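You operate a simulated robot arm through the tools that you are given. There is no shell and no other tool. Be economical: measure what you need, move in short steps, check, and stop when the job is done.

The job below is to be done with a simulated robot arm. You get a single attempt, and the scene is never put back.

## Task
Put things in order on the top of the folding mat. At the end: the yellow socks stands on top of the green frozen pack (marked "PEAS"); the orange torch stands where the yellow socks stood; the blue insert stands where the orange torch stood; the red spool stands where the blue insert stood; whatever was shut is shut again. Leave all else as you found it, and nothing knocked over.
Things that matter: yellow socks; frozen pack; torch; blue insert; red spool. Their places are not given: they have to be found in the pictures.

The check looks at the end state, three seconds after you hand in, the way a careful person would. Anything else that was tipped, shoved, dropped, spilled or broken makes it a failure.

## Robot
A 6-joint arm with a two-finger parallel gripper, fixed in place. Base frame: the origin is at the foot of the arm, x ahead of it, y to its left, z up; the work surface is at about z = 0.903. Lengths are in m, angles in degrees, forces in N, time in s.
With the tool pointing down near the work surface it reaches from about 0.24 to 0.66 m from the base axis. Its first joint turns from -66.0 to 66.0 degrees. Payload 2.9 kg.
Tool frame: the origin (TCP) lies between the finger pads and is the grasp point; the fingertips stand 0.03 m ahead of it; z points along the fingers, y is the line along which they close. The gripper opens to 0.11 m. The fingers are 0.02 m wide and 0.01 m thick; the gripper's body (0.048 by 0.112 m) begins 0.055 m behind the TCP.
Orientation is that of the tool frame in the base frame, as a unit quaternion [x, y, z, w]. With the fingers straight down and closing along the base's y, the tool's x points along the base's -x, its y along +y and its z along -z.

## Interface
- The arm moves only by the tool apply_moves. Its argument "targets" is a list of rows, each an object of numbers (a shift or turn left out is 0, a gripper value left out holds the last): "dx", "dy", "dz": the shift along the tool's x, y, z in m; "wx", "wy", "wz": the turn, a rotation vector about the tool's x, y, z in degrees; "gripper": the gripper command, from -1 (shut) to 1 (fully open), values between in proportion. In form: [{"dx": .., "dy": .., "dz": .., "wx": .., "wy": .., "wz": .., "gripper": ..}, ...]. A call has 1 to 20 rows; each row is the pose to reach, as a shift and turn from the pose commanded when the call began, along the tool's axes at that moment. A row lasts 0.2 s, in which the tool goes at most 0.05 m and 8.6 degrees; a call with a longer step from one row to the next is refused whole, and so is a gripper value outside its range. Where a pose cannot be reached the arm comes as near as it can. A force on the tool above 40 N (or 10 N above the force at the start of the call, whichever is more), or a blocked arm, ends the call early, and 0.2 s more pass. Each finger travels about 0.108 m/s and halts on what it meets, pressing with about 41 N; the grip force reading is that of the motor and also rises with nothing between the fingers. The clock runs only during rows and for 0.2 s after the last one: add rows that repeat a pose to give the fingers time. It gives the time, the measured TCP pose, the force on the tool (base axes), the opening and the grip force at its end, in the units of the frame above (readings bear some noise).
- Cameras (640 x 400 px; columns grow to the right, rows downward): "scene" is fixed at [0.0884, 0.4369, 1.3957]; the picture's right is [-0.69, -0.73, 0.00], its down [-0.33, 0.31, -0.89] and it looks along [0.65, -0.61, -0.45] (base axes); focal length 360 px, centre (320, 200). "wrist" rides on the gripper at [-0.036, 0, -0.057] in the tool frame; the picture's right is [0.00, -1.00, 0.00], its down [0.97, 0.00, -0.24] and it looks along [0.24, 0.00, 0.97] (tool axes); focal length 218 px, centre (320, 200).
- get_image(camera): a new picture of that camera. No time passes.
- probe_pixels(camera, pixels): for up to 12 pixels [column, row] of the newest picture of that camera ("zoom" is the newest enlarged one), the place [x, y, z] in the base frame of the surface seen there, good to about 0.003 m. No time passes.
- enlarge(camera, box): a new picture of the part [left, top, right, bottom] of that camera's present view, enlarged. No time passes.
- close_job(): hands the job in; it is judged then, once.

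Keep the steps short. Do not move on a guess: measure, check each grasp and each placing, and mend mistakes. In all there are 80 turns and 34 pictures (those below and enlarged ones count). Leave the gripper open and the arm clear of the work at the hand-in unless told otherwise, and finish with a single line.

The tools are called after "Emit:" by a JSON object that holds its "fn" and its "kwargs". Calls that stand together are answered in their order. apply_moves: Moves the arm, as the interface text tells. Its arguments: {"type":"object","properties":{"targets":{"type":"array"}},"required":["targets"]} The other tools are called the same way: get_image (camera) takes a picture; probe_pixels (camera, pixels) gives the place of the surface under pixels of a picture; enlarge (camera, box) takes an enlarged picture of a part of a camera's view; close_job () hands the job in.

At the start:

```text
time_s: 0.0
eef_pos: [0.475, 0.0725, 1.1499]
ee_rot: [0.0, 1.0, 0.0, 0.0]
force: [-0.2, -0.8, 1.0]
finger_gap: 0.1095
grasp_force: 0.1
```

scene: 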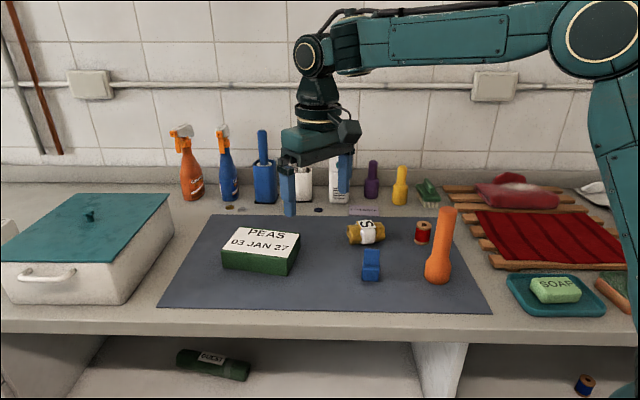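
wrist: 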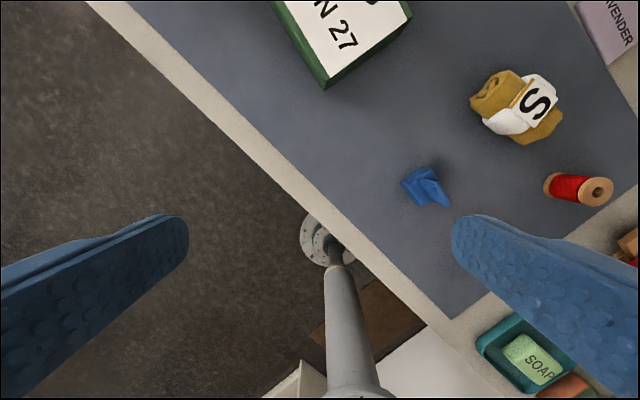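

I see the mat with the peas pack (260,250), socks (366,232), insert (371,265), torch (440,250) and spool (423,232). I'll enlarge that part of the scene first.

Emit:
{"fn": "enlarge", "kwargs": {"camera": "scene", "box": [200, 190, 500, 320]}}

Emit:
{"fn": "probe_pixels", "kwargs": {"camera": "scene", "pixels": [[440, 212], [438, 245], [438, 272], [371, 252], [371, 270], [423, 223], [423, 238], [366, 225], [366, 240], [265, 240], [400, 290], [330, 270]]}}

Emit:
{"fn": "probe_pixels", "kwargs": {"camera": "wrist", "pixels": [[500, 90], [540, 105], [515, 110], [420, 190], [440, 195], [410, 185], [565, 188], [597, 190], [480, 125], [555, 125], [490, 75], [325, 85]]}}

```text
2.13 times, centred on (350, 255) of scene
```

zoom: 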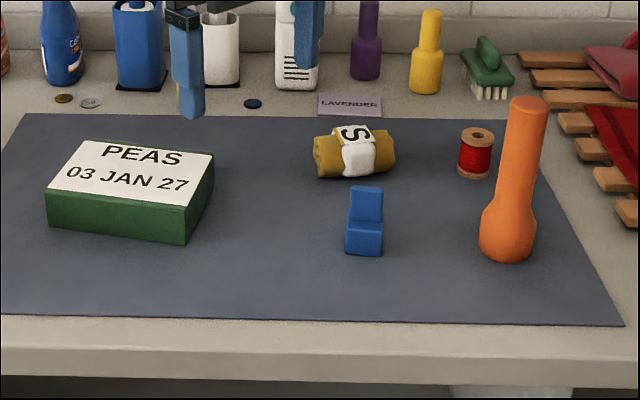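

```text
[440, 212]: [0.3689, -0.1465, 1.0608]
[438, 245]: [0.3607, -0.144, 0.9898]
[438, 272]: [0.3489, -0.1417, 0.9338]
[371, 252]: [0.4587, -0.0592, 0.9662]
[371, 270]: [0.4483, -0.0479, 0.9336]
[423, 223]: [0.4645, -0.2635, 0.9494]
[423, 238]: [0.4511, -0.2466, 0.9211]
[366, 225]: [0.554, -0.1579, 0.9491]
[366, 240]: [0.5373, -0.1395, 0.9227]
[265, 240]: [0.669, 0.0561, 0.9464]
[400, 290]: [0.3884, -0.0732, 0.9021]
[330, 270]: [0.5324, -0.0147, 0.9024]
```

```text
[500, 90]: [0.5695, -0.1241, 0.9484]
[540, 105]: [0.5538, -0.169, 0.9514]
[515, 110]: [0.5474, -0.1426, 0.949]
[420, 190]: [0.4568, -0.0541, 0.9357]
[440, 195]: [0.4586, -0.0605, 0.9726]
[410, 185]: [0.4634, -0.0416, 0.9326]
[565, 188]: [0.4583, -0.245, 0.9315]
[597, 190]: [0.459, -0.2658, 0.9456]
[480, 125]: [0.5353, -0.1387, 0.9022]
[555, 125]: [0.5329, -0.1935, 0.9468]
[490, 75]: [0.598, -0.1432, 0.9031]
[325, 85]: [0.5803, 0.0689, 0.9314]
```

The mat top is at about z 0.9025 and the socks' centre is near (0.55, -0.155). I'll move above the socks, staying high, to measure them from overhead.

Emit:
{"fn": "apply_moves", "kwargs": {"targets": [{"dx": -0.01, "dy": -0.037, "dz": 0.0}, {"dx": -0.02, "dy": -0.074}, {"dx": -0.03, "dy": -0.111}, {"dx": -0.04, "dy": -0.148}, {"dx": -0.055, "dy": -0.185}, {"dx": -0.07, "dy": -0.2225}, {"dx": -0.07, "dy": -0.2225}]}}

Emit:
{"fn": "get_image", "kwargs": {"camera": "wrist"}}

```text
time_s: 1.6
eef_pos: [0.5451, -0.1519, 1.1515]
ee_rot: [0.0, 1.0, 0.001, 0.0]
force: [0.9, 0.2, 0.5]
finger_gap: 0.1101
grasp_force: 0.2
```

```text
30 pictures are left
```

wrist: 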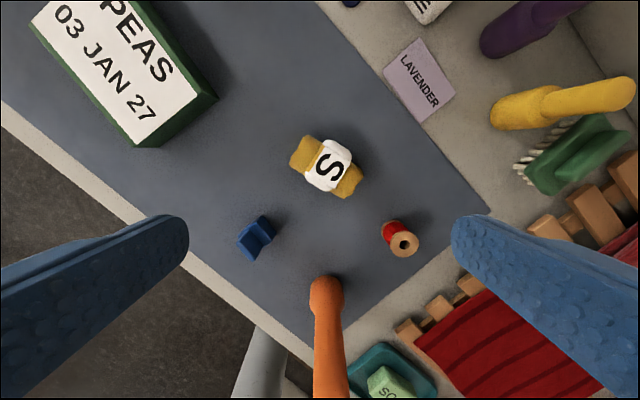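

All five things are in view. I'll enlarge the middle of this picture and probe the outlines.

Emit:
{"fn": "enlarge", "kwargs": {"camera": "wrist", "box": [220, 120, 440, 270]}}

Emit:
{"fn": "probe_pixels", "kwargs": {"camera": "wrist", "pixels": [[292, 160], [306, 138], [342, 195], [361, 177], [308, 184], [348, 148], [329, 166], [35, 25], [138, 143], [200, 95], [100, 2], [120, 60]]}}

Emit:
{"fn": "probe_pixels", "kwargs": {"camera": "wrist", "pixels": [[404, 243], [391, 240], [417, 245], [404, 232], [404, 255], [240, 238], [262, 217], [272, 238], [251, 258], [327, 290], [312, 285], [341, 285]]}}

```text
2.67 times, centred on (330, 195) of wrist
```

zoom: 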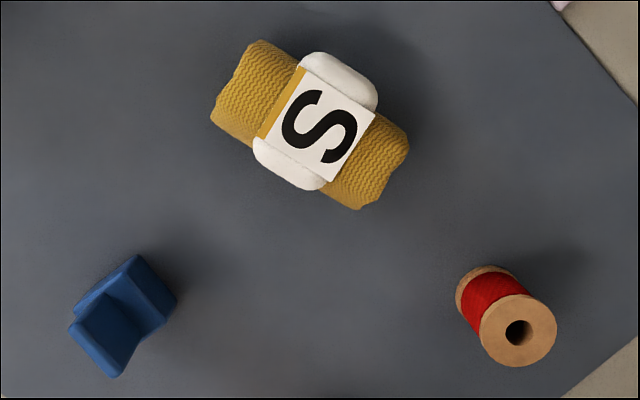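

```text
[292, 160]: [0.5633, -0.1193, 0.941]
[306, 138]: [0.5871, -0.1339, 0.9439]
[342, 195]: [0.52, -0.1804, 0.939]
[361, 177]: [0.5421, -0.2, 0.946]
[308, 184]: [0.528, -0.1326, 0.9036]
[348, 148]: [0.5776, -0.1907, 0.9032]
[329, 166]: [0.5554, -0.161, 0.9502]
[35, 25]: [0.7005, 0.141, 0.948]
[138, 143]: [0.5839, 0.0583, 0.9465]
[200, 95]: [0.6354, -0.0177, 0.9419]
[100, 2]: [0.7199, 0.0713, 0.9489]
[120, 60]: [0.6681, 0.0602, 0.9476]
```

```text
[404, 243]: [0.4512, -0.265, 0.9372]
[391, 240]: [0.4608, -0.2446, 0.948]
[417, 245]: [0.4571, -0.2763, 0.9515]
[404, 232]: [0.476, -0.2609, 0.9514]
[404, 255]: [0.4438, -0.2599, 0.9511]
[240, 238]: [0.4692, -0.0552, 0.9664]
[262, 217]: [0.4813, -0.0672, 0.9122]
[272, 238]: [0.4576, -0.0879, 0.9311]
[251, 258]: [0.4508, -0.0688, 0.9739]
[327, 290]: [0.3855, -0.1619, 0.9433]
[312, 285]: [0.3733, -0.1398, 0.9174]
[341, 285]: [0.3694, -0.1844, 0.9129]
```

Socks' centre is about (0.553, -0.158), with the long axis along (0.57, 0.82), the top at 0.95 and a width of about 0.055. I'll turn the tool -55° so it closes across the roll, and come down to z≈1.06.

Emit:
{"fn": "apply_moves", "kwargs": {"targets": [{"dx": -0.002, "dy": -0.002, "dz": 0.015, "wz": -8}, {"dx": -0.004, "dy": -0.004, "dz": 0.03, "wz": -16}, {"dx": -0.006, "dy": -0.006, "dz": 0.045, "wz": -24}, {"dx": -0.008, "dy": -0.007, "dz": 0.06, "wz": -32}, {"dx": -0.008, "dy": -0.007, "dz": 0.075, "wz": -40}, {"dx": -0.008, "dy": -0.007, "dz": 0.09, "wz": -48}, {"dx": -0.008, "dy": -0.007, "dz": 0.09, "wz": -55}, {"dx": -0.008, "dy": -0.007, "dz": 0.09, "wz": -55}]}}

Emit:
{"fn": "get_image", "kwargs": {"camera": "wrist"}}

```text
time_s: 3.4
eef_pos: [0.553, -0.157, 1.0597]
ee_rot: [-0.463, 0.887, 0.0, 0.0]
force: [-0.2, -0.6, 0.7]
finger_gap: 0.1101
grasp_force: 0.1
```

```text
28 pictures are left
```

wrist: 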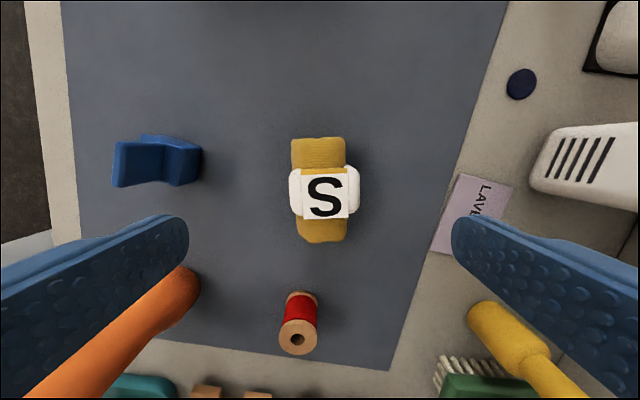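

The roll is square with the fingers. I'll probe to fine-tune the centre.

Emit:
{"fn": "probe_pixels", "kwargs": {"camera": "wrist", "pixels": [[320, 140], [322, 240], [293, 190], [355, 190], [324, 190], [297, 310], [160, 160], [122, 165], [195, 165], [318, 308], [279, 308]]}}

```text
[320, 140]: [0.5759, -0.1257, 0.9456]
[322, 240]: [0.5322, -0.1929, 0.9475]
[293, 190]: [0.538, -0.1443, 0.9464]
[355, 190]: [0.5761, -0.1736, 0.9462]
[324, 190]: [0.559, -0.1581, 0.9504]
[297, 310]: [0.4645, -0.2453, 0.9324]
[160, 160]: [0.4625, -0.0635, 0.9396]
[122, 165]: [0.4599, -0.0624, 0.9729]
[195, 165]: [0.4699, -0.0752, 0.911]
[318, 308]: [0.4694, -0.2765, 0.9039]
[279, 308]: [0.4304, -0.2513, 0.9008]
```

Centre is (0.556, -0.159), which I'll keep as the torch's goal. I'm shifting 3.5 mm and descending to z 0.9385 (tips at 0.9085), then closing.

Emit:
{"fn": "apply_moves", "kwargs": {"targets": [{"dy": -0.0035, "dz": 0.04}, {"dy": -0.0035, "dz": 0.08}, {"dy": -0.0035, "dz": 0.11}, {"dy": -0.0035, "dz": 0.121}, {"dy": -0.0035, "dz": 0.121}, {"dy": -0.0035, "dz": 0.121, "gripper": -0.2}, {"dy": -0.0035, "dz": 0.121, "gripper": -0.4}, {"dy": -0.0035, "dz": 0.121, "gripper": -0.4}, {"dy": -0.0035, "dz": 0.121, "gripper": -0.4}]}}

```text
time_s: 5.4
eef_pos: [0.557, -0.1573, 0.9379]
ee_rot: [-0.462, 0.887, -0.001, -0.001]
force: [-0.8, 0.4, 0.8]
finger_gap: 0.0567
grasp_force: 41.3
```

The fingers stopped at 0.057 with full force, so the socks are held. I'm lifting 0.1 m and checking.

Emit:
{"fn": "apply_moves", "kwargs": {"targets": [{"dz": -0.02, "gripper": -0.4}, {"dz": -0.05}, {"dz": -0.09}, {"dz": -0.12}, {"dz": -0.12}]}}

Emit:
{"fn": "get_image", "kwargs": {"camera": "wrist"}}

```text
time_s: 6.6
eef_pos: [0.5572, -0.1584, 1.0601]
ee_rot: [-0.461, 0.887, 0.0, 0.001]
force: [-0.5, 1.1, -0.7]
finger_gap: 0.0565
grasp_force: 40.7
```

```text
27 pictures are left
```

wrist: 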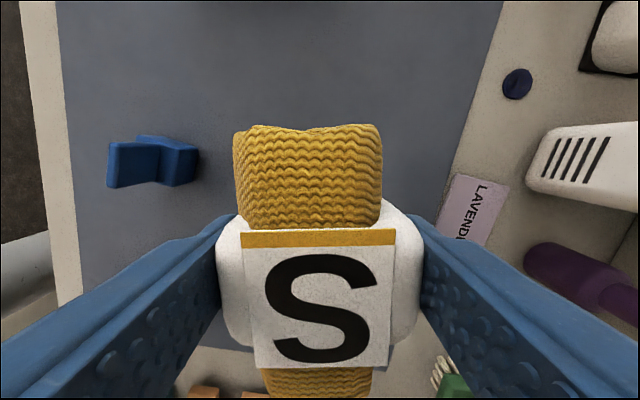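

Held level. Before moving over the pack, I'm probing the back row and the pack corners in the scene picture to check clearance.

Emit:
{"fn": "probe_pixels", "kwargs": {"camera": "scene", "pixels": [[188, 185], [228, 180], [262, 150], [265, 185], [303, 185], [335, 185], [222, 252], [286, 258], [297, 238], [246, 228], [185, 135], [222, 135]]}}

```text
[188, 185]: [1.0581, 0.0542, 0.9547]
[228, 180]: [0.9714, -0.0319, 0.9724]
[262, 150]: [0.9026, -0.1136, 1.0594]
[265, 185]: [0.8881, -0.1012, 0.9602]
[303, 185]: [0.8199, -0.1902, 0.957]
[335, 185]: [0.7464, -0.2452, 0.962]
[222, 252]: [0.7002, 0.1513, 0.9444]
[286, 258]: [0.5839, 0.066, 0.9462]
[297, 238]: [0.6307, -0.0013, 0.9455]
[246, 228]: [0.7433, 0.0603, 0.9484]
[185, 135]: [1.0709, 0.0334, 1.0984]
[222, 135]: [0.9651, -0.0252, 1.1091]
```

The back row is well clear. The pack's top centre is about (0.665, 0.067) at z 0.947, so I'm carrying the socks to about (0.652, 0.056), turned 18° to match the pack.

Emit:
{"fn": "apply_moves", "kwargs": {"targets": [{"dx": -0.038, "dy": 0.0075, "wz": 3}, {"dx": -0.076, "dy": 0.015, "wz": 6}, {"dx": -0.115, "dy": 0.0225, "wz": 9}, {"dx": -0.153, "dy": 0.03, "wz": 12}, {"dx": -0.191, "dy": 0.0375, "wz": 15}, {"dx": -0.2298, "dy": 0.045, "wz": 18}, {"dx": -0.2298, "dy": 0.045, "wz": 18}]}}

Emit:
{"fn": "get_image", "kwargs": {"camera": "wrist"}}

Emit:
{"fn": "get_image", "kwargs": {"camera": "scene"}}

```text
time_s: 8.2
eef_pos: [0.6486, 0.0569, 1.0584]
ee_rot: [-0.316, 0.949, 0.0, 0.0]
force: [-0.2, -0.2, -0.9]
finger_gap: 0.0563
grasp_force: 41.2
```

```text
26 pictures are left
```

wrist: 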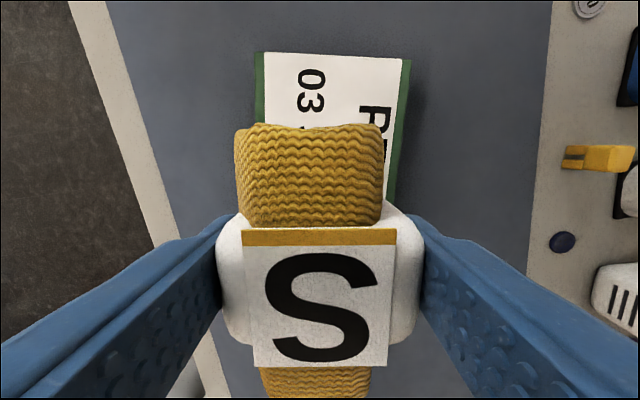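

```text
25 pictures are left
```

scene: 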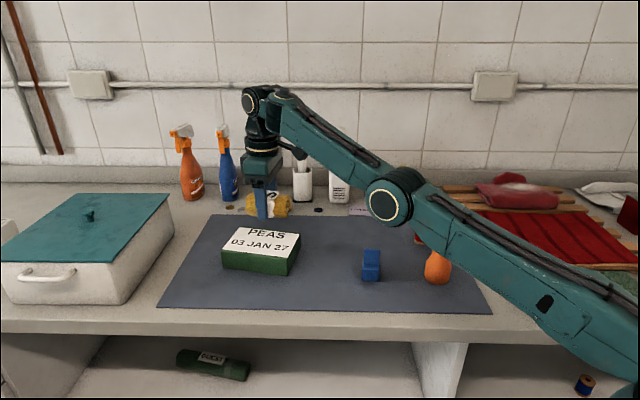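

The socks hang over the pack. I'm probing both long edges of the pack to check the sideways centring.

Emit:
{"fn": "probe_pixels", "kwargs": {"camera": "wrist", "pixels": [[266, 70], [406, 70], [268, 110], [401, 110], [265, 56], [408, 62], [396, 160]]}}

Emit:
{"fn": "probe_pixels", "kwargs": {"camera": "scene", "pixels": [[224, 250], [285, 258], [298, 237], [247, 226], [260, 242], [283, 215]]}}

```text
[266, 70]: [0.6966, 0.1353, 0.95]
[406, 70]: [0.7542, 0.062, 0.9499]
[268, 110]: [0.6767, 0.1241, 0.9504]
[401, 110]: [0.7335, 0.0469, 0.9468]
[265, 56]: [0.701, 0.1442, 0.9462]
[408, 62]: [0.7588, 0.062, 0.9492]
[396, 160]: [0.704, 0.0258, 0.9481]
```

```text
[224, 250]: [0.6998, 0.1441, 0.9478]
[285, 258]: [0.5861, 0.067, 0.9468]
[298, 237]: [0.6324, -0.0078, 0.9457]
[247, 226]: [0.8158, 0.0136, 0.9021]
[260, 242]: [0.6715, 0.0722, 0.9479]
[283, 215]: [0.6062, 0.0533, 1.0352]
```

The socks are within a few mm of the pack's midline. I'm shifting 4 mm, lowering to z≈0.983 so their base meets the pack top, and then opening moderately.

Emit:
{"fn": "apply_moves", "kwargs": {"targets": [{"dy": -0.004, "dz": 0.03}, {"dy": -0.004, "dz": 0.055}, {"dy": -0.004, "dz": 0.068}, {"dy": -0.004, "dz": 0.075}, {"dy": -0.004, "dz": 0.075}, {"dy": -0.004, "dz": 0.075}]}}

Emit:
{"fn": "enlarge", "kwargs": {"camera": "scene", "box": [180, 170, 340, 290]}}

```text
time_s: 9.6
eef_pos: [0.6531, 0.0529, 0.9837]
ee_rot: [-0.317, 0.948, 0.0, 0.001]
force: [0.1, 0.3, 0.4]
finger_gap: 0.0561
grasp_force: 41.3
out of reach, approached as far as the arm can: row 2, 3, 4
```

```text
3.33 times, centred on (260, 230) of scene
```

zoom: 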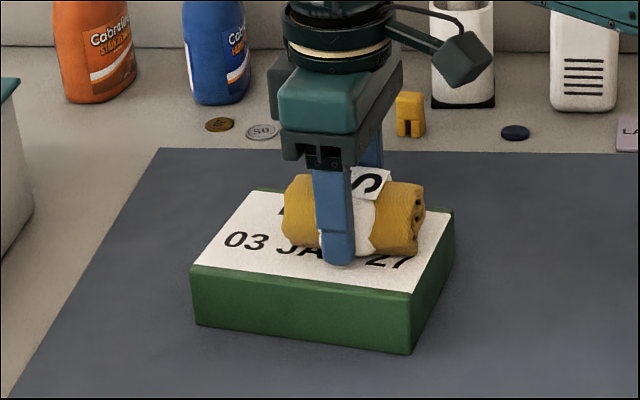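

It's about a millimetre above the top and no load shows. I'm going 1.5 mm lower, opening, and rising straight up.

Emit:
{"fn": "apply_moves", "kwargs": {"targets": [{"dz": 0.0015}, {"dz": 0.0015, "gripper": 0.1}, {"dz": 0.0015, "gripper": 0.5}, {"dz": 0.0015, "gripper": 0.9}, {"dz": 0.0015, "gripper": 0.9}, {"dz": -0.02}, {"dz": -0.05}, {"dz": -0.09}, {"dz": -0.13}, {"dz": -0.15}, {"dz": -0.15}]}}

Emit:
{"fn": "get_image", "kwargs": {"camera": "wrist"}}

```text
time_s: 12.0
eef_pos: [0.6331, 0.0419, 1.1091]
ee_rot: [-0.317, 0.948, 0.0, 0.0]
force: [-0.3, 0.9, -0.6]
finger_gap: 0.1043
grasp_force: 0.1
out of reach, approached as far as the arm can: row 8, 9, 10, 11
```

```text
23 pictures are left
```

wrist: 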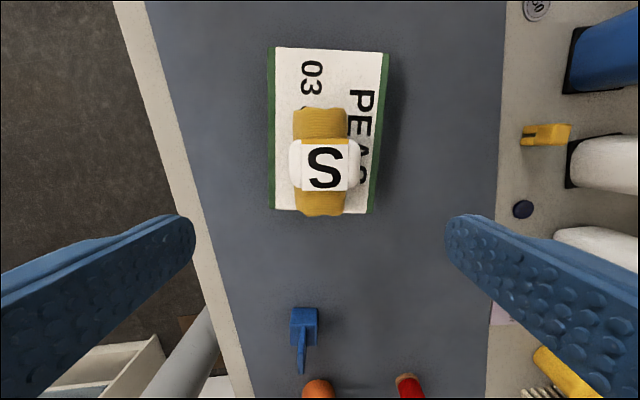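

The socks stand on the pack, but I'm checking how close their near end is to the pack's edge.

Emit:
{"fn": "probe_pixels", "kwargs": {"camera": "wrist", "pixels": [[320, 213], [320, 110], [282, 207], [362, 210], [294, 165], [355, 165], [272, 208], [275, 50], [388, 55]]}}

```text
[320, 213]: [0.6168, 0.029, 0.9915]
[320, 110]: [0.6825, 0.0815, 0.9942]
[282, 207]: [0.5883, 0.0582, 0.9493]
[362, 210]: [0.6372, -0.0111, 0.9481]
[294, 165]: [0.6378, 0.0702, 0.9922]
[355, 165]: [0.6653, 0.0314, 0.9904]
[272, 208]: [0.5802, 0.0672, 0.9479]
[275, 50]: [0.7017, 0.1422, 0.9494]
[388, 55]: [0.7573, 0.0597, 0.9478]
```

The near end lies about 7 mm inside the edge, so the socks are fully supported. Next I'm rising and going over the torch at z 1.2, turning back to yaw 0.

Emit:
{"fn": "apply_moves", "kwargs": {"targets": [{"dx": 0.02, "dy": -0.001, "dz": -0.03, "wz": 4}, {"dx": 0.05, "dy": -0.002, "dz": -0.06, "wz": 8}, {"dx": 0.085, "dy": -0.003, "dz": -0.085, "wz": 13}, {"dx": 0.125, "dy": -0.005, "dz": -0.091, "wz": 18}, {"dx": 0.168, "dy": -0.007, "dz": -0.091, "wz": 23}, {"dx": 0.212, "dy": -0.009, "dz": -0.091, "wz": 28}, {"dx": 0.257, "dy": -0.011, "dz": -0.091, "wz": 33}, {"dx": 0.302, "dy": -0.013, "dz": -0.091, "wz": 37}, {"dx": 0.302, "dy": -0.013, "dz": -0.091, "wz": 37}]}}

Emit:
{"fn": "get_image", "kwargs": {"camera": "wrist"}}

```text
time_s: 14.0
eef_pos: [0.3979, -0.1484, 1.1997]
ee_rot: [0.0, 1.0, 0.0, 0.0]
force: [0.7, 0.5, -0.2]
finger_gap: 0.1044
grasp_force: 0.0
out of reach, approached as far as the arm can: row 1, 2
```

```text
22 pictures are left
```

wrist: 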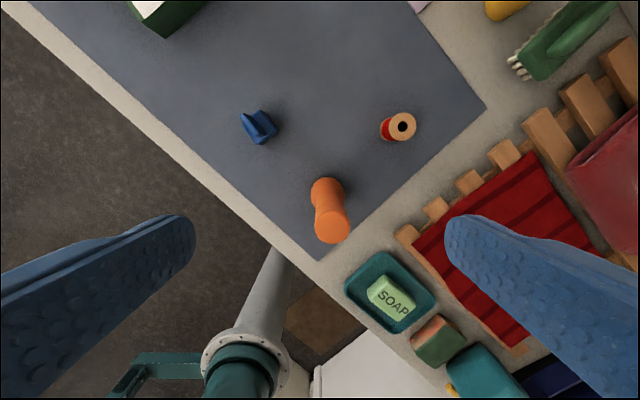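

The torch is in plain view. I'm enlarging it for its top and head.

Emit:
{"fn": "enlarge", "kwargs": {"camera": "wrist", "box": [220, 90, 420, 260]}}

Emit:
{"fn": "probe_pixels", "kwargs": {"camera": "wrist", "pixels": [[332, 229], [317, 229], [347, 229], [332, 215], [332, 241], [327, 185], [313, 195], [342, 190], [327, 179], [340, 205]]}}

```text
2.35 times, centred on (320, 175) of wrist
```

zoom: 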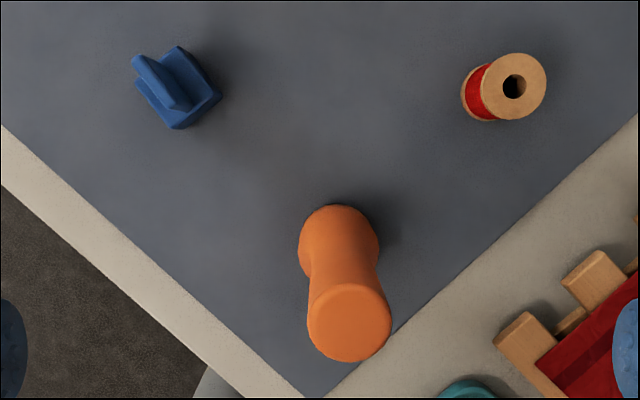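

```text
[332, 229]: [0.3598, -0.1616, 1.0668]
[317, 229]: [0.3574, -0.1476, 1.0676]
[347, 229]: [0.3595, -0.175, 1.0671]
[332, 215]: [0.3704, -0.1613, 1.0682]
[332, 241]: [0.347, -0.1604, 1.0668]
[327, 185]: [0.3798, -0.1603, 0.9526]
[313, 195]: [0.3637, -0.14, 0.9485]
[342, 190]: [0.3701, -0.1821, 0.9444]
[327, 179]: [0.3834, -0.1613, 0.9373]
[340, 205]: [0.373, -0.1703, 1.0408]
```

The torch axis is at (0.360, -0.161), with its top at 1.067 and a handle radius of about 0.014. I'm centring over it and descending to TCP z 1.03.

Emit:
{"fn": "apply_moves", "kwargs": {"targets": [{"dx": 0.02, "dy": -0.006, "gripper": 0.9}, {"dx": 0.038, "dy": -0.0126}, {"dx": 0.038, "dy": -0.0126, "dz": 0.04}, {"dx": 0.038, "dy": -0.0126, "dz": 0.08}, {"dx": 0.038, "dy": -0.0126, "dz": 0.08}]}}

Emit:
{"fn": "get_image", "kwargs": {"camera": "wrist"}}

```text
time_s: 15.2
eef_pos: [0.3597, -0.1621, 1.1169]
ee_rot: [0.0, 1.0, 0.0, 0.0]
force: [0.1, 0.3, -0.8]
finger_gap: 0.1047
grasp_force: 0.1
```

```text
20 pictures are left
```

wrist: 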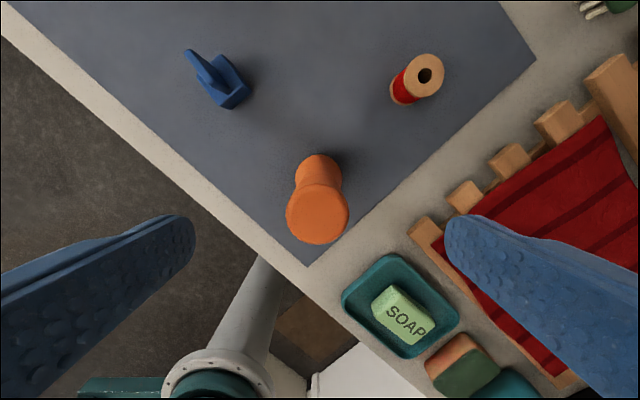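

Centred at column 318. I'm descending 0.087 and closing on the handle.

Emit:
{"fn": "apply_moves", "kwargs": {"targets": [{"dz": 0.04}, {"dz": 0.075}, {"dz": 0.087}, {"dz": 0.087}, {"dz": 0.087, "gripper": 0.4}, {"dz": 0.087, "gripper": 0.0}, {"dz": 0.087, "gripper": -0.3}, {"dz": 0.087, "gripper": -0.6}, {"dz": 0.087, "gripper": -0.8}, {"dz": 0.087, "gripper": -0.8}]}}

```text
time_s: 17.4
eef_pos: [0.3598, -0.1628, 1.0319]
ee_rot: [0.0, 1.0, 0.0, 0.0]
force: [0.1, -0.8, 0.1]
finger_gap: 0.0331
grasp_force: 41.1
```

Held, with a gap of 0.033. I'm lifting 0.10 m and checking.

Emit:
{"fn": "apply_moves", "kwargs": {"targets": [{"dz": -0.015}, {"dz": -0.04}, {"dz": -0.08}, {"dz": -0.1}, {"dz": -0.1}]}}

Emit:
{"fn": "get_image", "kwargs": {"camera": "scene"}}

```text
time_s: 18.6
eef_pos: [0.3624, -0.1629, 1.1339]
ee_rot: [0.0, 1.0, 0.001, 0.0]
force: [-1.0, -0.9, -2.0]
finger_gap: 0.0327
grasp_force: 40.8
```

```text
19 pictures are left
```

scene: 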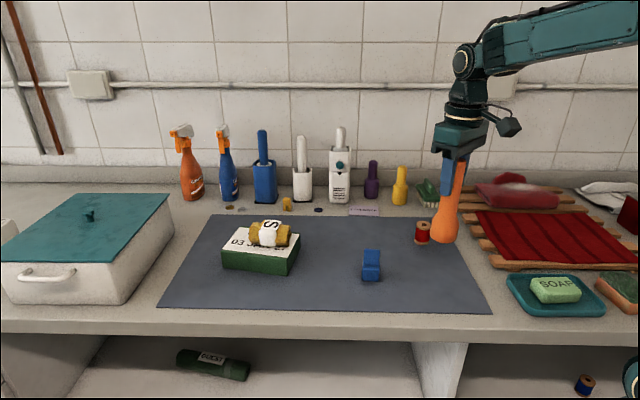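

The torch is clear and the socks are fine on the pack. I'm carrying the torch straight to (0.556, -0.159) at height.

Emit:
{"fn": "apply_moves", "kwargs": {"targets": [{"dx": -0.03, "dy": 0.0005}, {"dx": -0.065, "dy": 0.001}, {"dx": -0.1, "dy": 0.002}, {"dx": -0.135, "dy": 0.003}, {"dx": -0.17, "dy": 0.003}, {"dx": -0.196, "dy": 0.003}, {"dx": -0.196, "dy": 0.003}, {"dx": -0.196, "dy": 0.003}]}}

Emit:
{"fn": "get_image", "kwargs": {"camera": "scene"}}

```text
time_s: 20.4
eef_pos: [0.5567, -0.1615, 1.1321]
ee_rot: [0.0, 1.0, 0.0, -0.001]
force: [-0.5, -0.6, -2.1]
finger_gap: 0.0329
grasp_force: 41.0
```

```text
18 pictures are left
```

scene: 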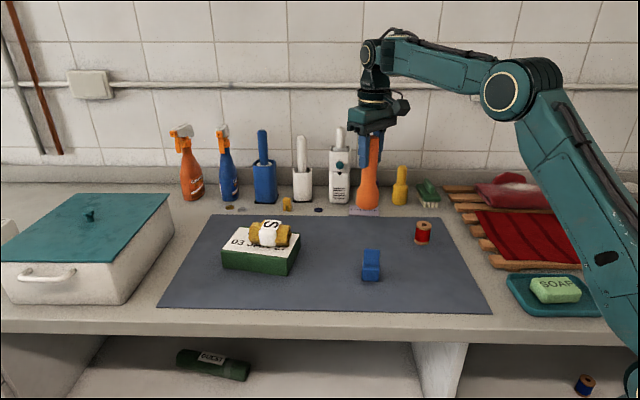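

Over the socks' old spot and upright. I'm lowering by the same 0.10 m I lifted, without letting go yet.

Emit:
{"fn": "apply_moves", "kwargs": {"targets": [{"dy": 0.001, "dz": 0.04}, {"dy": 0.001, "dz": 0.075}, {"dy": 0.001, "dz": 0.09}, {"dy": 0.001, "dz": 0.097}, {"dy": 0.001, "dz": 0.0995}, {"dy": 0.001, "dz": 0.0995}]}}

Emit:
{"fn": "enlarge", "kwargs": {"camera": "scene", "box": [320, 160, 440, 260]}}

```text
time_s: 21.8
eef_pos: [0.5573, -0.159, 1.0341]
ee_rot: [0.0, 1.0, 0.0, 0.0]
force: [0.6, 0.2, -2.2]
finger_gap: 0.0333
grasp_force: 40.9
```

```text
4.00 times, centred on (380, 210) of scene
```

zoom: 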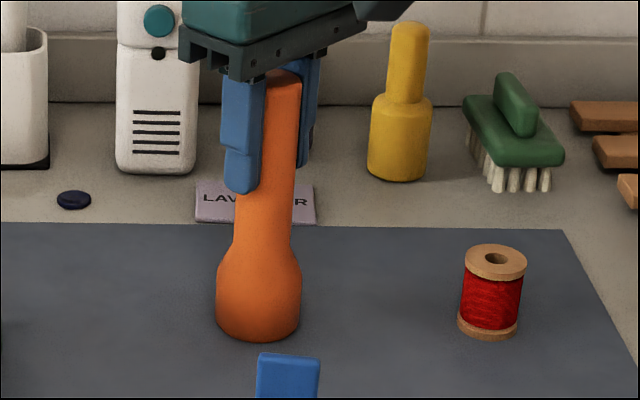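

The force of -2.2 N means the weight still hangs, and z reads about 2 mm above the grasp height. I'm lowering 2 mm more and watching the force.

Emit:
{"fn": "apply_moves", "kwargs": {"targets": [{"dz": 0.001}, {"dz": 0.002}, {"dz": 0.002}]}}

```text
time_s: 22.6
eef_pos: [0.558, -0.159, 1.0326]
ee_rot: [-0.001, 1.0, 0.0, 0.002]
force: [1.1, 2.7, 12.4]
finger_gap: 0.0328
grasp_force: 40.7
```

Contact: +12 N upwards, so it stands. I'm backing off half a millimetre, opening slowly and rising straight.

Emit:
{"fn": "apply_moves", "kwargs": {"targets": [{"dz": -0.0007}, {"dz": -0.0007, "gripper": -0.3}, {"dz": -0.0007, "gripper": 0.2}, {"dz": -0.0007, "gripper": 0.6}, {"dz": -0.0007, "gripper": 0.9}, {"dz": -0.0007, "gripper": 0.9}, {"dz": -0.03}, {"dz": -0.07}, {"dz": -0.11}, {"dz": -0.12}, {"dz": -0.12}]}}

Emit:
{"fn": "get_image", "kwargs": {"camera": "wrist"}}

```text
time_s: 25.0
eef_pos: [0.5567, -0.16, 1.1534]
ee_rot: [-0.001, 1.0, 0.0, 0.0]
force: [-0.2, 0.1, 0.5]
finger_gap: 0.1043
grasp_force: 0.1
```

```text
16 pictures are left
```

wrist: 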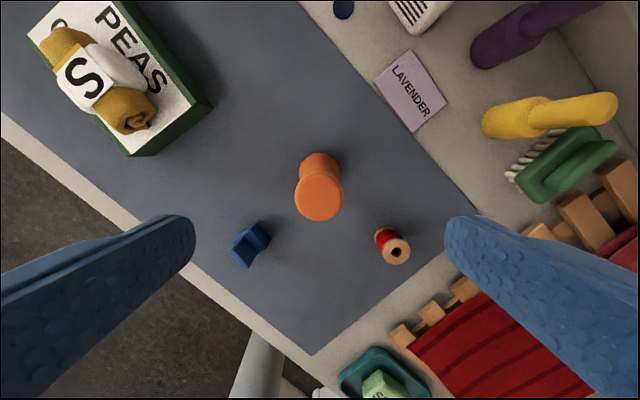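

The torch stands at the socks' old spot. I'm going above the insert near (0.46, -0.065), still high enough to clear the torch top.

Emit:
{"fn": "apply_moves", "kwargs": {"targets": [{"dx": 0.025, "dy": 0.025}, {"dx": 0.05, "dy": 0.05}, {"dx": 0.075, "dy": 0.075}, {"dx": 0.097, "dy": 0.096}, {"dx": 0.097, "dy": 0.096, "dz": 0.03}, {"dx": 0.097, "dy": 0.096, "dz": 0.05}, {"dx": 0.097, "dy": 0.096, "dz": 0.05}]}}

Emit:
{"fn": "enlarge", "kwargs": {"camera": "wrist", "box": [240, 110, 400, 230]}}

```text
time_s: 26.6
eef_pos: [0.4589, -0.0631, 1.1012]
ee_rot: [0.0, 1.0, 0.0, 0.0]
force: [0.2, 0.0, 0.0]
finger_gap: 0.1043
grasp_force: 0.0
```

```text
3.33 times, centred on (320, 170) of wrist
```

zoom: 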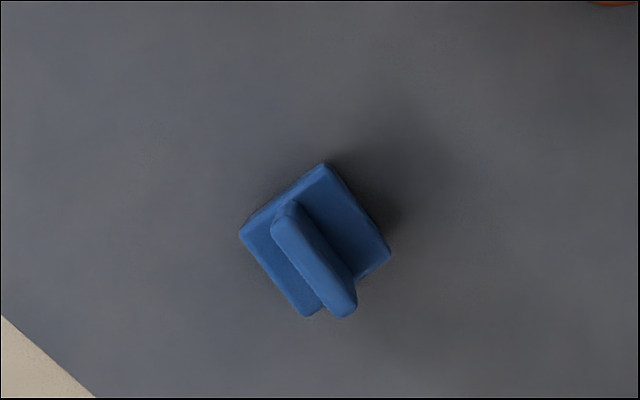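

The insert is a square base with a thin upright fin. I'm probing its corners and fin ends in the zoom picture.

Emit:
{"fn": "probe_pixels", "kwargs": {"camera": "zoom", "pixels": [[322, 168], [384, 250], [245, 234], [307, 310], [289, 212], [345, 308], [315, 262], [262, 240], [350, 225], [300, 300], [275, 225], [350, 285]]}}

```text
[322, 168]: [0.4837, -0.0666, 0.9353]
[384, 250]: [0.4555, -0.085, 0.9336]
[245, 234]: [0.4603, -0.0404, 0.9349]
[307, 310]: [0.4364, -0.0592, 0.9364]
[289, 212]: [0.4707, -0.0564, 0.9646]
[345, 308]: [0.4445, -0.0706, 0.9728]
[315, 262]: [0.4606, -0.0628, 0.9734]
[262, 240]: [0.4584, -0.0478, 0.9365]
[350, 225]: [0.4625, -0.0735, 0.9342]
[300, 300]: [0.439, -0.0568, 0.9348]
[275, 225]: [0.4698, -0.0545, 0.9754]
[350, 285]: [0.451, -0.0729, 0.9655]
```

The insert's centre is (0.459, -0.063), which is the spool's goal. Its base is about 0.034 square with its top at 0.935 and the fin at 0.974, turned about -38°. I'm rotating and lowering part way, then checking.

Emit:
{"fn": "apply_moves", "kwargs": {"targets": [{"wz": -8}, {"wz": -16}, {"wz": -24}, {"wz": -32, "dz": 0.02}, {"wz": -38, "dz": 0.05}, {"wz": -38, "dz": 0.08}, {"wz": -38, "dz": 0.08}]}}

Emit:
{"fn": "get_image", "kwargs": {"camera": "wrist"}}

```text
time_s: 28.2
eef_pos: [0.4583, -0.0636, 1.021]
ee_rot: [-0.326, 0.945, 0.0, 0.0]
force: [0.5, 0.3, -0.5]
finger_gap: 0.1044
grasp_force: 0.0
```

```text
14 pictures are left
```

wrist: 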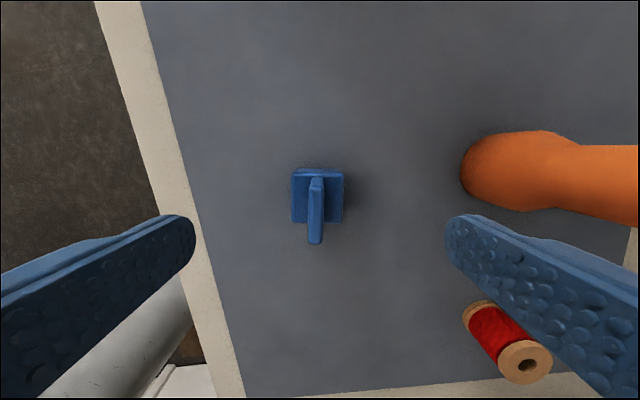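

Square and centred (column 318), with the torch about 5 cm beyond the right finger. I'm narrowing the opening a bit, descending to 0.938 and closing on the base.

Emit:
{"fn": "apply_moves", "kwargs": {"targets": [{"gripper": 0.4}, {"dz": 0.035}, {"dz": 0.065}, {"dz": 0.083}, {"dz": 0.083}, {"dz": 0.083, "gripper": 0.0}, {"dz": 0.083, "gripper": -0.3}, {"dz": 0.083, "gripper": -0.6}, {"dz": 0.083, "gripper": -0.8}, {"dz": 0.083, "gripper": -0.8}]}}

```text
time_s: 30.4
eef_pos: [0.4608, -0.0627, 0.936]
ee_rot: [-0.326, 0.945, -0.001, 0.0]
force: [0.3, -0.3, -0.5]
finger_gap: 0.0351
grasp_force: 41.0
```

The gap is 0.035, which is the base width, so it's held. I'm lifting 0.11 m and checking.

Emit:
{"fn": "apply_moves", "kwargs": {"targets": [{"dz": -0.015}, {"dz": -0.04}, {"dz": -0.08}, {"dz": -0.11}, {"dz": -0.11}]}}

Emit:
{"fn": "get_image", "kwargs": {"camera": "wrist"}}

```text
time_s: 31.6
eef_pos: [0.4609, -0.0633, 1.0469]
ee_rot: [-0.326, 0.945, 0.0, -0.001]
force: [0.2, 0.0, -1.5]
finger_gap: 0.0351
grasp_force: 40.7
```

```text
13 pictures are left
```

wrist: 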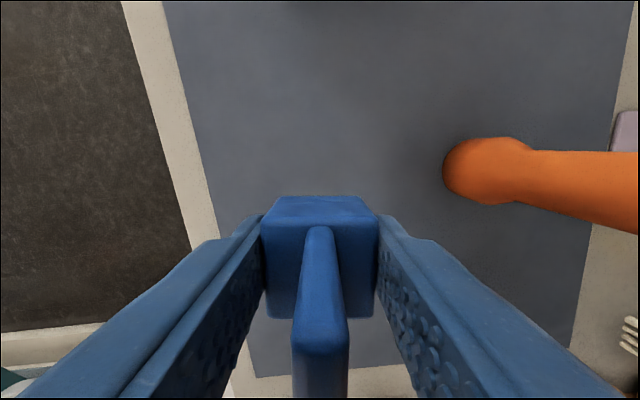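

The insert is held upright. I'm carrying it to the torch's old spot (0.360, -0.161).

Emit:
{"fn": "apply_moves", "kwargs": {"targets": [{"dx": 0.035, "dy": -0.004}, {"dx": 0.07, "dy": -0.008}, {"dx": 0.105, "dy": -0.012}, {"dx": 0.139, "dy": -0.0156}, {"dx": 0.139, "dy": -0.0156}, {"dx": 0.139, "dy": -0.0156, "dz": 0.04}, {"dx": 0.139, "dy": -0.0156, "dz": 0.08}, {"dx": 0.139, "dy": -0.0156, "dz": 0.1}, {"dx": 0.139, "dy": -0.0156, "dz": 0.106}, {"dx": 0.139, "dy": -0.0156, "dz": 0.106}]}}

Emit:
{"fn": "get_image", "kwargs": {"camera": "scene"}}

```text
time_s: 33.8
eef_pos: [0.3607, -0.1598, 0.9412]
ee_rot: [-0.325, 0.946, -0.001, 0.0]
force: [-0.1, -0.6, -0.6]
finger_gap: 0.035
grasp_force: 40.8
```

```text
12 pictures are left
```

scene: 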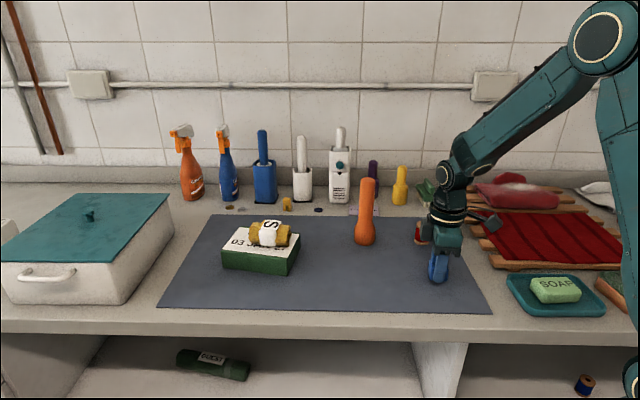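

Right place, 4 mm above the grasp height. I'm lowering until touch and reading the force.

Emit:
{"fn": "apply_moves", "kwargs": {"targets": [{"dz": 0.002}, {"dz": 0.0035}, {"dz": 0.0042}, {"dz": 0.0042}]}}

```text
time_s: 34.8
eef_pos: [0.3588, -0.1614, 0.9364]
ee_rot: [-0.326, 0.945, 0.0, 0.0]
force: [0.2, -0.9, -1.4]
finger_gap: 0.035
grasp_force: 41.2
```

Emit:
{"fn": "apply_moves", "kwargs": {"targets": [{"dz": 0.0008}, {"dz": 0.0012}, {"dz": 0.0012}]}}

```text
time_s: 35.6
eef_pos: [0.3599, -0.1608, 0.9374]
ee_rot: [-0.325, 0.946, 0.0, 0.0]
force: [-4.7, 0.4, 13.9]
finger_gap: 0.0352
grasp_force: 41.3
```

It touches the mat (+14 N). I'm backing off 0.5 mm, opening and rising.

Emit:
{"fn": "apply_moves", "kwargs": {"targets": [{"dz": -0.0006}, {"dz": -0.0006, "gripper": -0.3}, {"dz": -0.0006, "gripper": 0.1}, {"dz": -0.0006, "gripper": 0.4}, {"dz": -0.0006, "gripper": 0.4}, {"dz": -0.03}, {"dz": -0.07}, {"dz": -0.11}, {"dz": -0.15}, {"dz": -0.18}, {"dz": -0.18}]}}

Emit:
{"fn": "get_image", "kwargs": {"camera": "wrist"}}

```text
time_s: 38.0
eef_pos: [0.3589, -0.1624, 1.1187]
ee_rot: [-0.326, 0.945, 0.0, -0.001]
force: [-0.2, 0.4, 0.8]
finger_gap: 0.0769
grasp_force: 0.1
```

```text
11 pictures are left
```

wrist: 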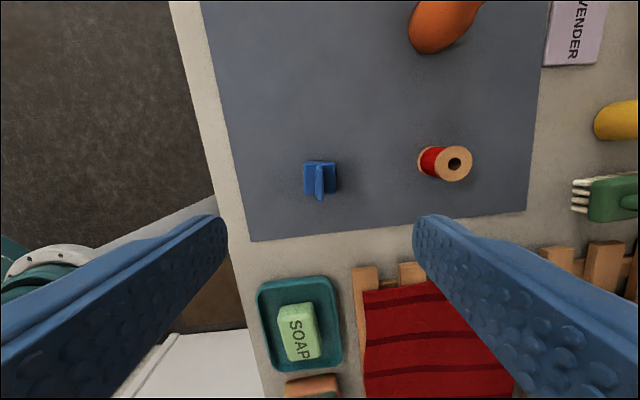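

The insert stands in the torch's old spot. I'm going over the spool at (0.459, -0.261) with the same yaw and lowering part way.

Emit:
{"fn": "apply_moves", "kwargs": {"targets": [{"dx": -0.004, "dy": -0.035}, {"dx": -0.009, "dy": -0.07}, {"dx": -0.0135, "dy": -0.105}, {"dx": -0.0178, "dy": -0.1396}, {"dx": -0.0178, "dy": -0.1396, "dz": 0.03}, {"dx": -0.0178, "dy": -0.1396, "dz": 0.06}, {"dx": -0.0178, "dy": -0.1396, "dz": 0.06}]}}

Emit:
{"fn": "get_image", "kwargs": {"camera": "wrist"}}

Emit:
{"fn": "probe_pixels", "kwargs": {"camera": "wrist", "pixels": [[320, 190], [310, 190], [330, 190], [320, 180], [320, 200], [305, 195], [335, 195], [320, 210], [320, 170]]}}

```text
time_s: 39.6
eef_pos: [0.4592, -0.2589, 1.0574]
ee_rot: [-0.326, 0.945, 0.0, -0.001]
force: [0.8, -0.9, 0.4]
finger_gap: 0.0769
grasp_force: 0.0
```

```text
10 pictures are left
```

wrist: 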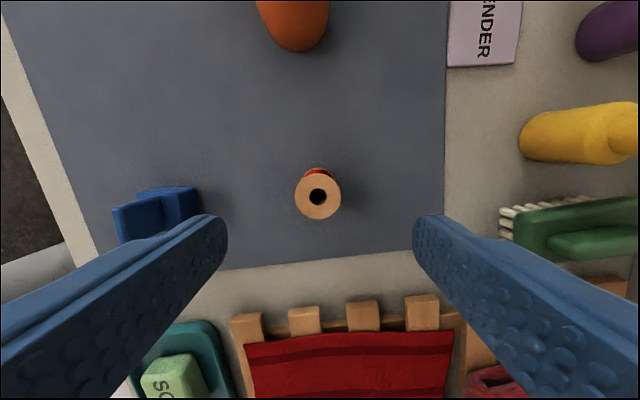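

```text
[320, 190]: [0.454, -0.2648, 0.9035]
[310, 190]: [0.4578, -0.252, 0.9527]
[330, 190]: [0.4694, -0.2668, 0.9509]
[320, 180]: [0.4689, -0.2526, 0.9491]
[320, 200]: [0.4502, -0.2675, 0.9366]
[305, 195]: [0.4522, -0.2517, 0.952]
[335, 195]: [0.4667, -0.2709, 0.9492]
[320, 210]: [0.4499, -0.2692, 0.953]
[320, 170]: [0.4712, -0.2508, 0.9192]
```

The spool is centred at (0.4595, -0.261). I'm descending to about 0.937 and reading z before the final millimetres.

Emit:
{"fn": "apply_moves", "kwargs": {"targets": [{"dz": 0.04}, {"dz": 0.08}, {"dz": 0.11}, {"dz": 0.12}, {"dz": 0.12}]}}

```text
time_s: 40.8
eef_pos: [0.4599, -0.26, 0.937]
ee_rot: [-0.325, 0.946, 0.0, 0.0]
force: [0.1, -0.4, 0.3]
finger_gap: 0.0772
grasp_force: 0.0
```

I'm going 1.5 mm lower so the pads meet both flanges, then closing.

Emit:
{"fn": "apply_moves", "kwargs": {"targets": [{"dz": 0.0015}, {"dz": 0.0015, "gripper": 0.0}, {"dz": 0.0015, "gripper": -0.3}, {"dz": 0.0015, "gripper": -0.6}, {"dz": 0.0015, "gripper": -0.8}, {"dz": 0.0015, "gripper": -0.8}]}}

```text
time_s: 42.2
eef_pos: [0.4594, -0.2593, 0.9342]
ee_rot: [-0.326, 0.945, 0.0, -0.001]
force: [-0.7, -0.4, 0.7]
finger_gap: 0.0322
grasp_force: 41.5
```

Held at 0.032. I'm lifting 0.18 m so the gripper passes above the torch's height, and checking.

Emit:
{"fn": "apply_moves", "kwargs": {"targets": [{"dz": -0.015}, {"dz": -0.04}, {"dz": -0.08}, {"dz": -0.12}, {"dz": -0.16}, {"dz": -0.18}, {"dz": -0.18}]}}

Emit:
{"fn": "get_image", "kwargs": {"camera": "wrist"}}

```text
time_s: 43.8
eef_pos: [0.4606, -0.26, 1.1139]
ee_rot: [-0.326, 0.945, 0.0, 0.0]
force: [-0.8, 0.6, -0.5]
finger_gap: 0.0326
grasp_force: 40.8
```

```text
9 pictures are left
```

wrist: 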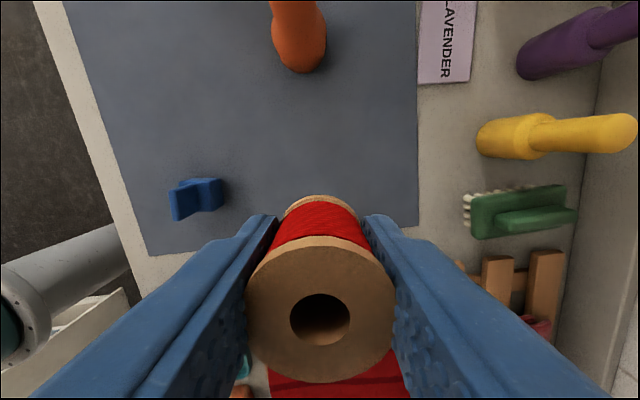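

The spool is held upright. I'm moving it +0.197 in y to the insert's old spot (0.459, -0.063).

Emit:
{"fn": "apply_moves", "kwargs": {"targets": [{"dx": -0.024, "dy": 0.031}, {"dx": -0.0485, "dy": 0.062}, {"dx": -0.073, "dy": 0.093}, {"dx": -0.097, "dy": 0.124}, {"dx": -0.1214, "dy": 0.1552}, {"dx": -0.1214, "dy": 0.1552}, {"dx": -0.1214, "dy": 0.1552, "dz": 0.045}, {"dx": -0.1214, "dy": 0.1552, "dz": 0.09}, {"dx": -0.1214, "dy": 0.1552, "dz": 0.13}, {"dx": -0.1214, "dy": 0.1552, "dz": 0.16}, {"dx": -0.1214, "dy": 0.1552, "dz": 0.175}, {"dx": -0.1214, "dy": 0.1552, "dz": 0.177}, {"dx": -0.1214, "dy": 0.1552, "dz": 0.177}]}}

Emit:
{"fn": "enlarge", "kwargs": {"camera": "scene", "box": [320, 180, 480, 300]}}

```text
time_s: 46.6
eef_pos: [0.4592, -0.064, 0.9387]
ee_rot: [-0.325, 0.946, 0.0, 0.0]
force: [-1.3, -0.3, -0.2]
finger_gap: 0.0324
grasp_force: 40.6
```

```text
3.33 times, centred on (400, 240) of scene
```

zoom: 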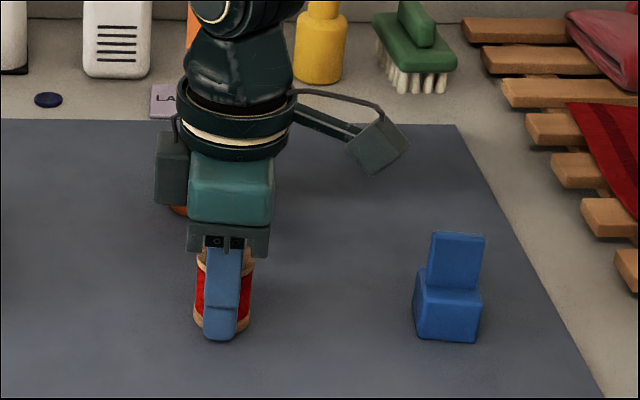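

Just above the mat. I'm lowering the last 3 mm and reading the force.

Emit:
{"fn": "apply_moves", "kwargs": {"targets": [{"dz": 0.0015}, {"dz": 0.003}, {"dz": 0.0033}, {"dz": 0.0033}]}}

```text
time_s: 47.6
eef_pos: [0.4602, -0.0639, 0.9349]
ee_rot: [-0.326, 0.945, 0.001, 0.001]
force: [0.4, 3.4, 7.5]
finger_gap: 0.0323
grasp_force: 41.3
```

Contact (+7.5 N). I'm opening and rising straight up to clear the torch.

Emit:
{"fn": "apply_moves", "kwargs": {"targets": [{"dz": -0.0004}, {"dz": -0.0004, "gripper": -0.3}, {"dz": -0.0004, "gripper": 0.1}, {"dz": -0.0004, "gripper": 0.4}, {"dz": -0.0004, "gripper": 0.4}, {"dz": -0.03}, {"dz": -0.07}, {"dz": -0.11}, {"dz": -0.15}, {"dz": -0.19}, {"dz": -0.22}, {"dz": -0.22}]}}

Emit:
{"fn": "get_image", "kwargs": {"camera": "wrist"}}

Emit:
{"fn": "get_image", "kwargs": {"camera": "scene"}}

```text
time_s: 50.2
eef_pos: [0.4589, -0.0618, 1.1569]
ee_rot: [-0.325, 0.946, 0.0, 0.0]
force: [0.2, -0.2, -0.2]
finger_gap: 0.077
grasp_force: 0.1
```

```text
7 pictures are left
```

wrist: 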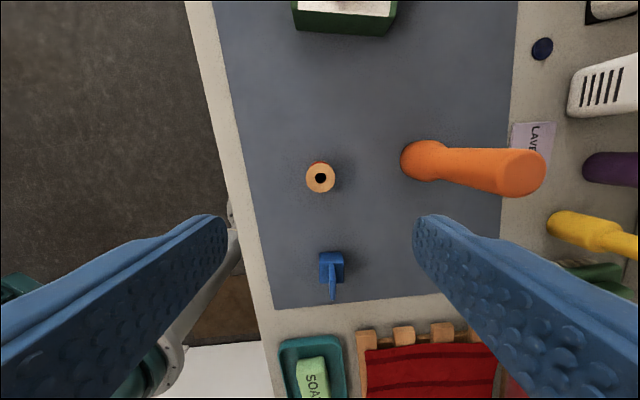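

```text
6 pictures are left
```

scene: 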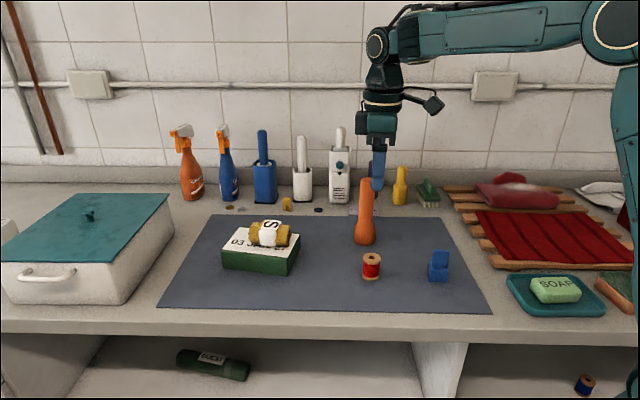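

Everything stands where it should. I'm opening the gripper fully, lifting a little more, and probing the end positions.

Emit:
{"fn": "probe_pixels", "kwargs": {"camera": "wrist", "pixels": [[308, 178], [333, 178], [520, 172], [323, 258], [342, 258], [333, 290]]}}

Emit:
{"fn": "apply_moves", "kwargs": {"targets": [{"dz": -0.02, "gripper": 0.7}, {"dz": -0.04, "gripper": 1}, {"dz": -0.04, "gripper": 1}]}}

```text
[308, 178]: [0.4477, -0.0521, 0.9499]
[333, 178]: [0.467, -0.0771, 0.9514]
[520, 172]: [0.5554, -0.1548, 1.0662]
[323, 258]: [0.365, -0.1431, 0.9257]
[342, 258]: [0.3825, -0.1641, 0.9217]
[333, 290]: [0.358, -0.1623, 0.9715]
```

```text
time_s: 51.0
eef_pos: [0.4601, -0.0622, 1.1969]
ee_rot: [-0.325, 0.946, 0.001, 0.0]
force: [0.7, 0.2, 0.3]
finger_gap: 0.1099
grasp_force: 0.1
```

The spool is at (0.458, -0.064), the torch at (0.556, -0.158) and the insert at (0.36, -0.161). All match their goals, the gripper is open and the arm is clear, so I'm handing in.

Emit:
{"fn": "close_job", "kwargs": {}}

```text
The job is handed in.
```

The job is handed in: the socks stand on the PEAS pack, the torch, blue insert and red spool each stand in their new places, nothing had to be opened, and I saw nothing else moved or tipped.
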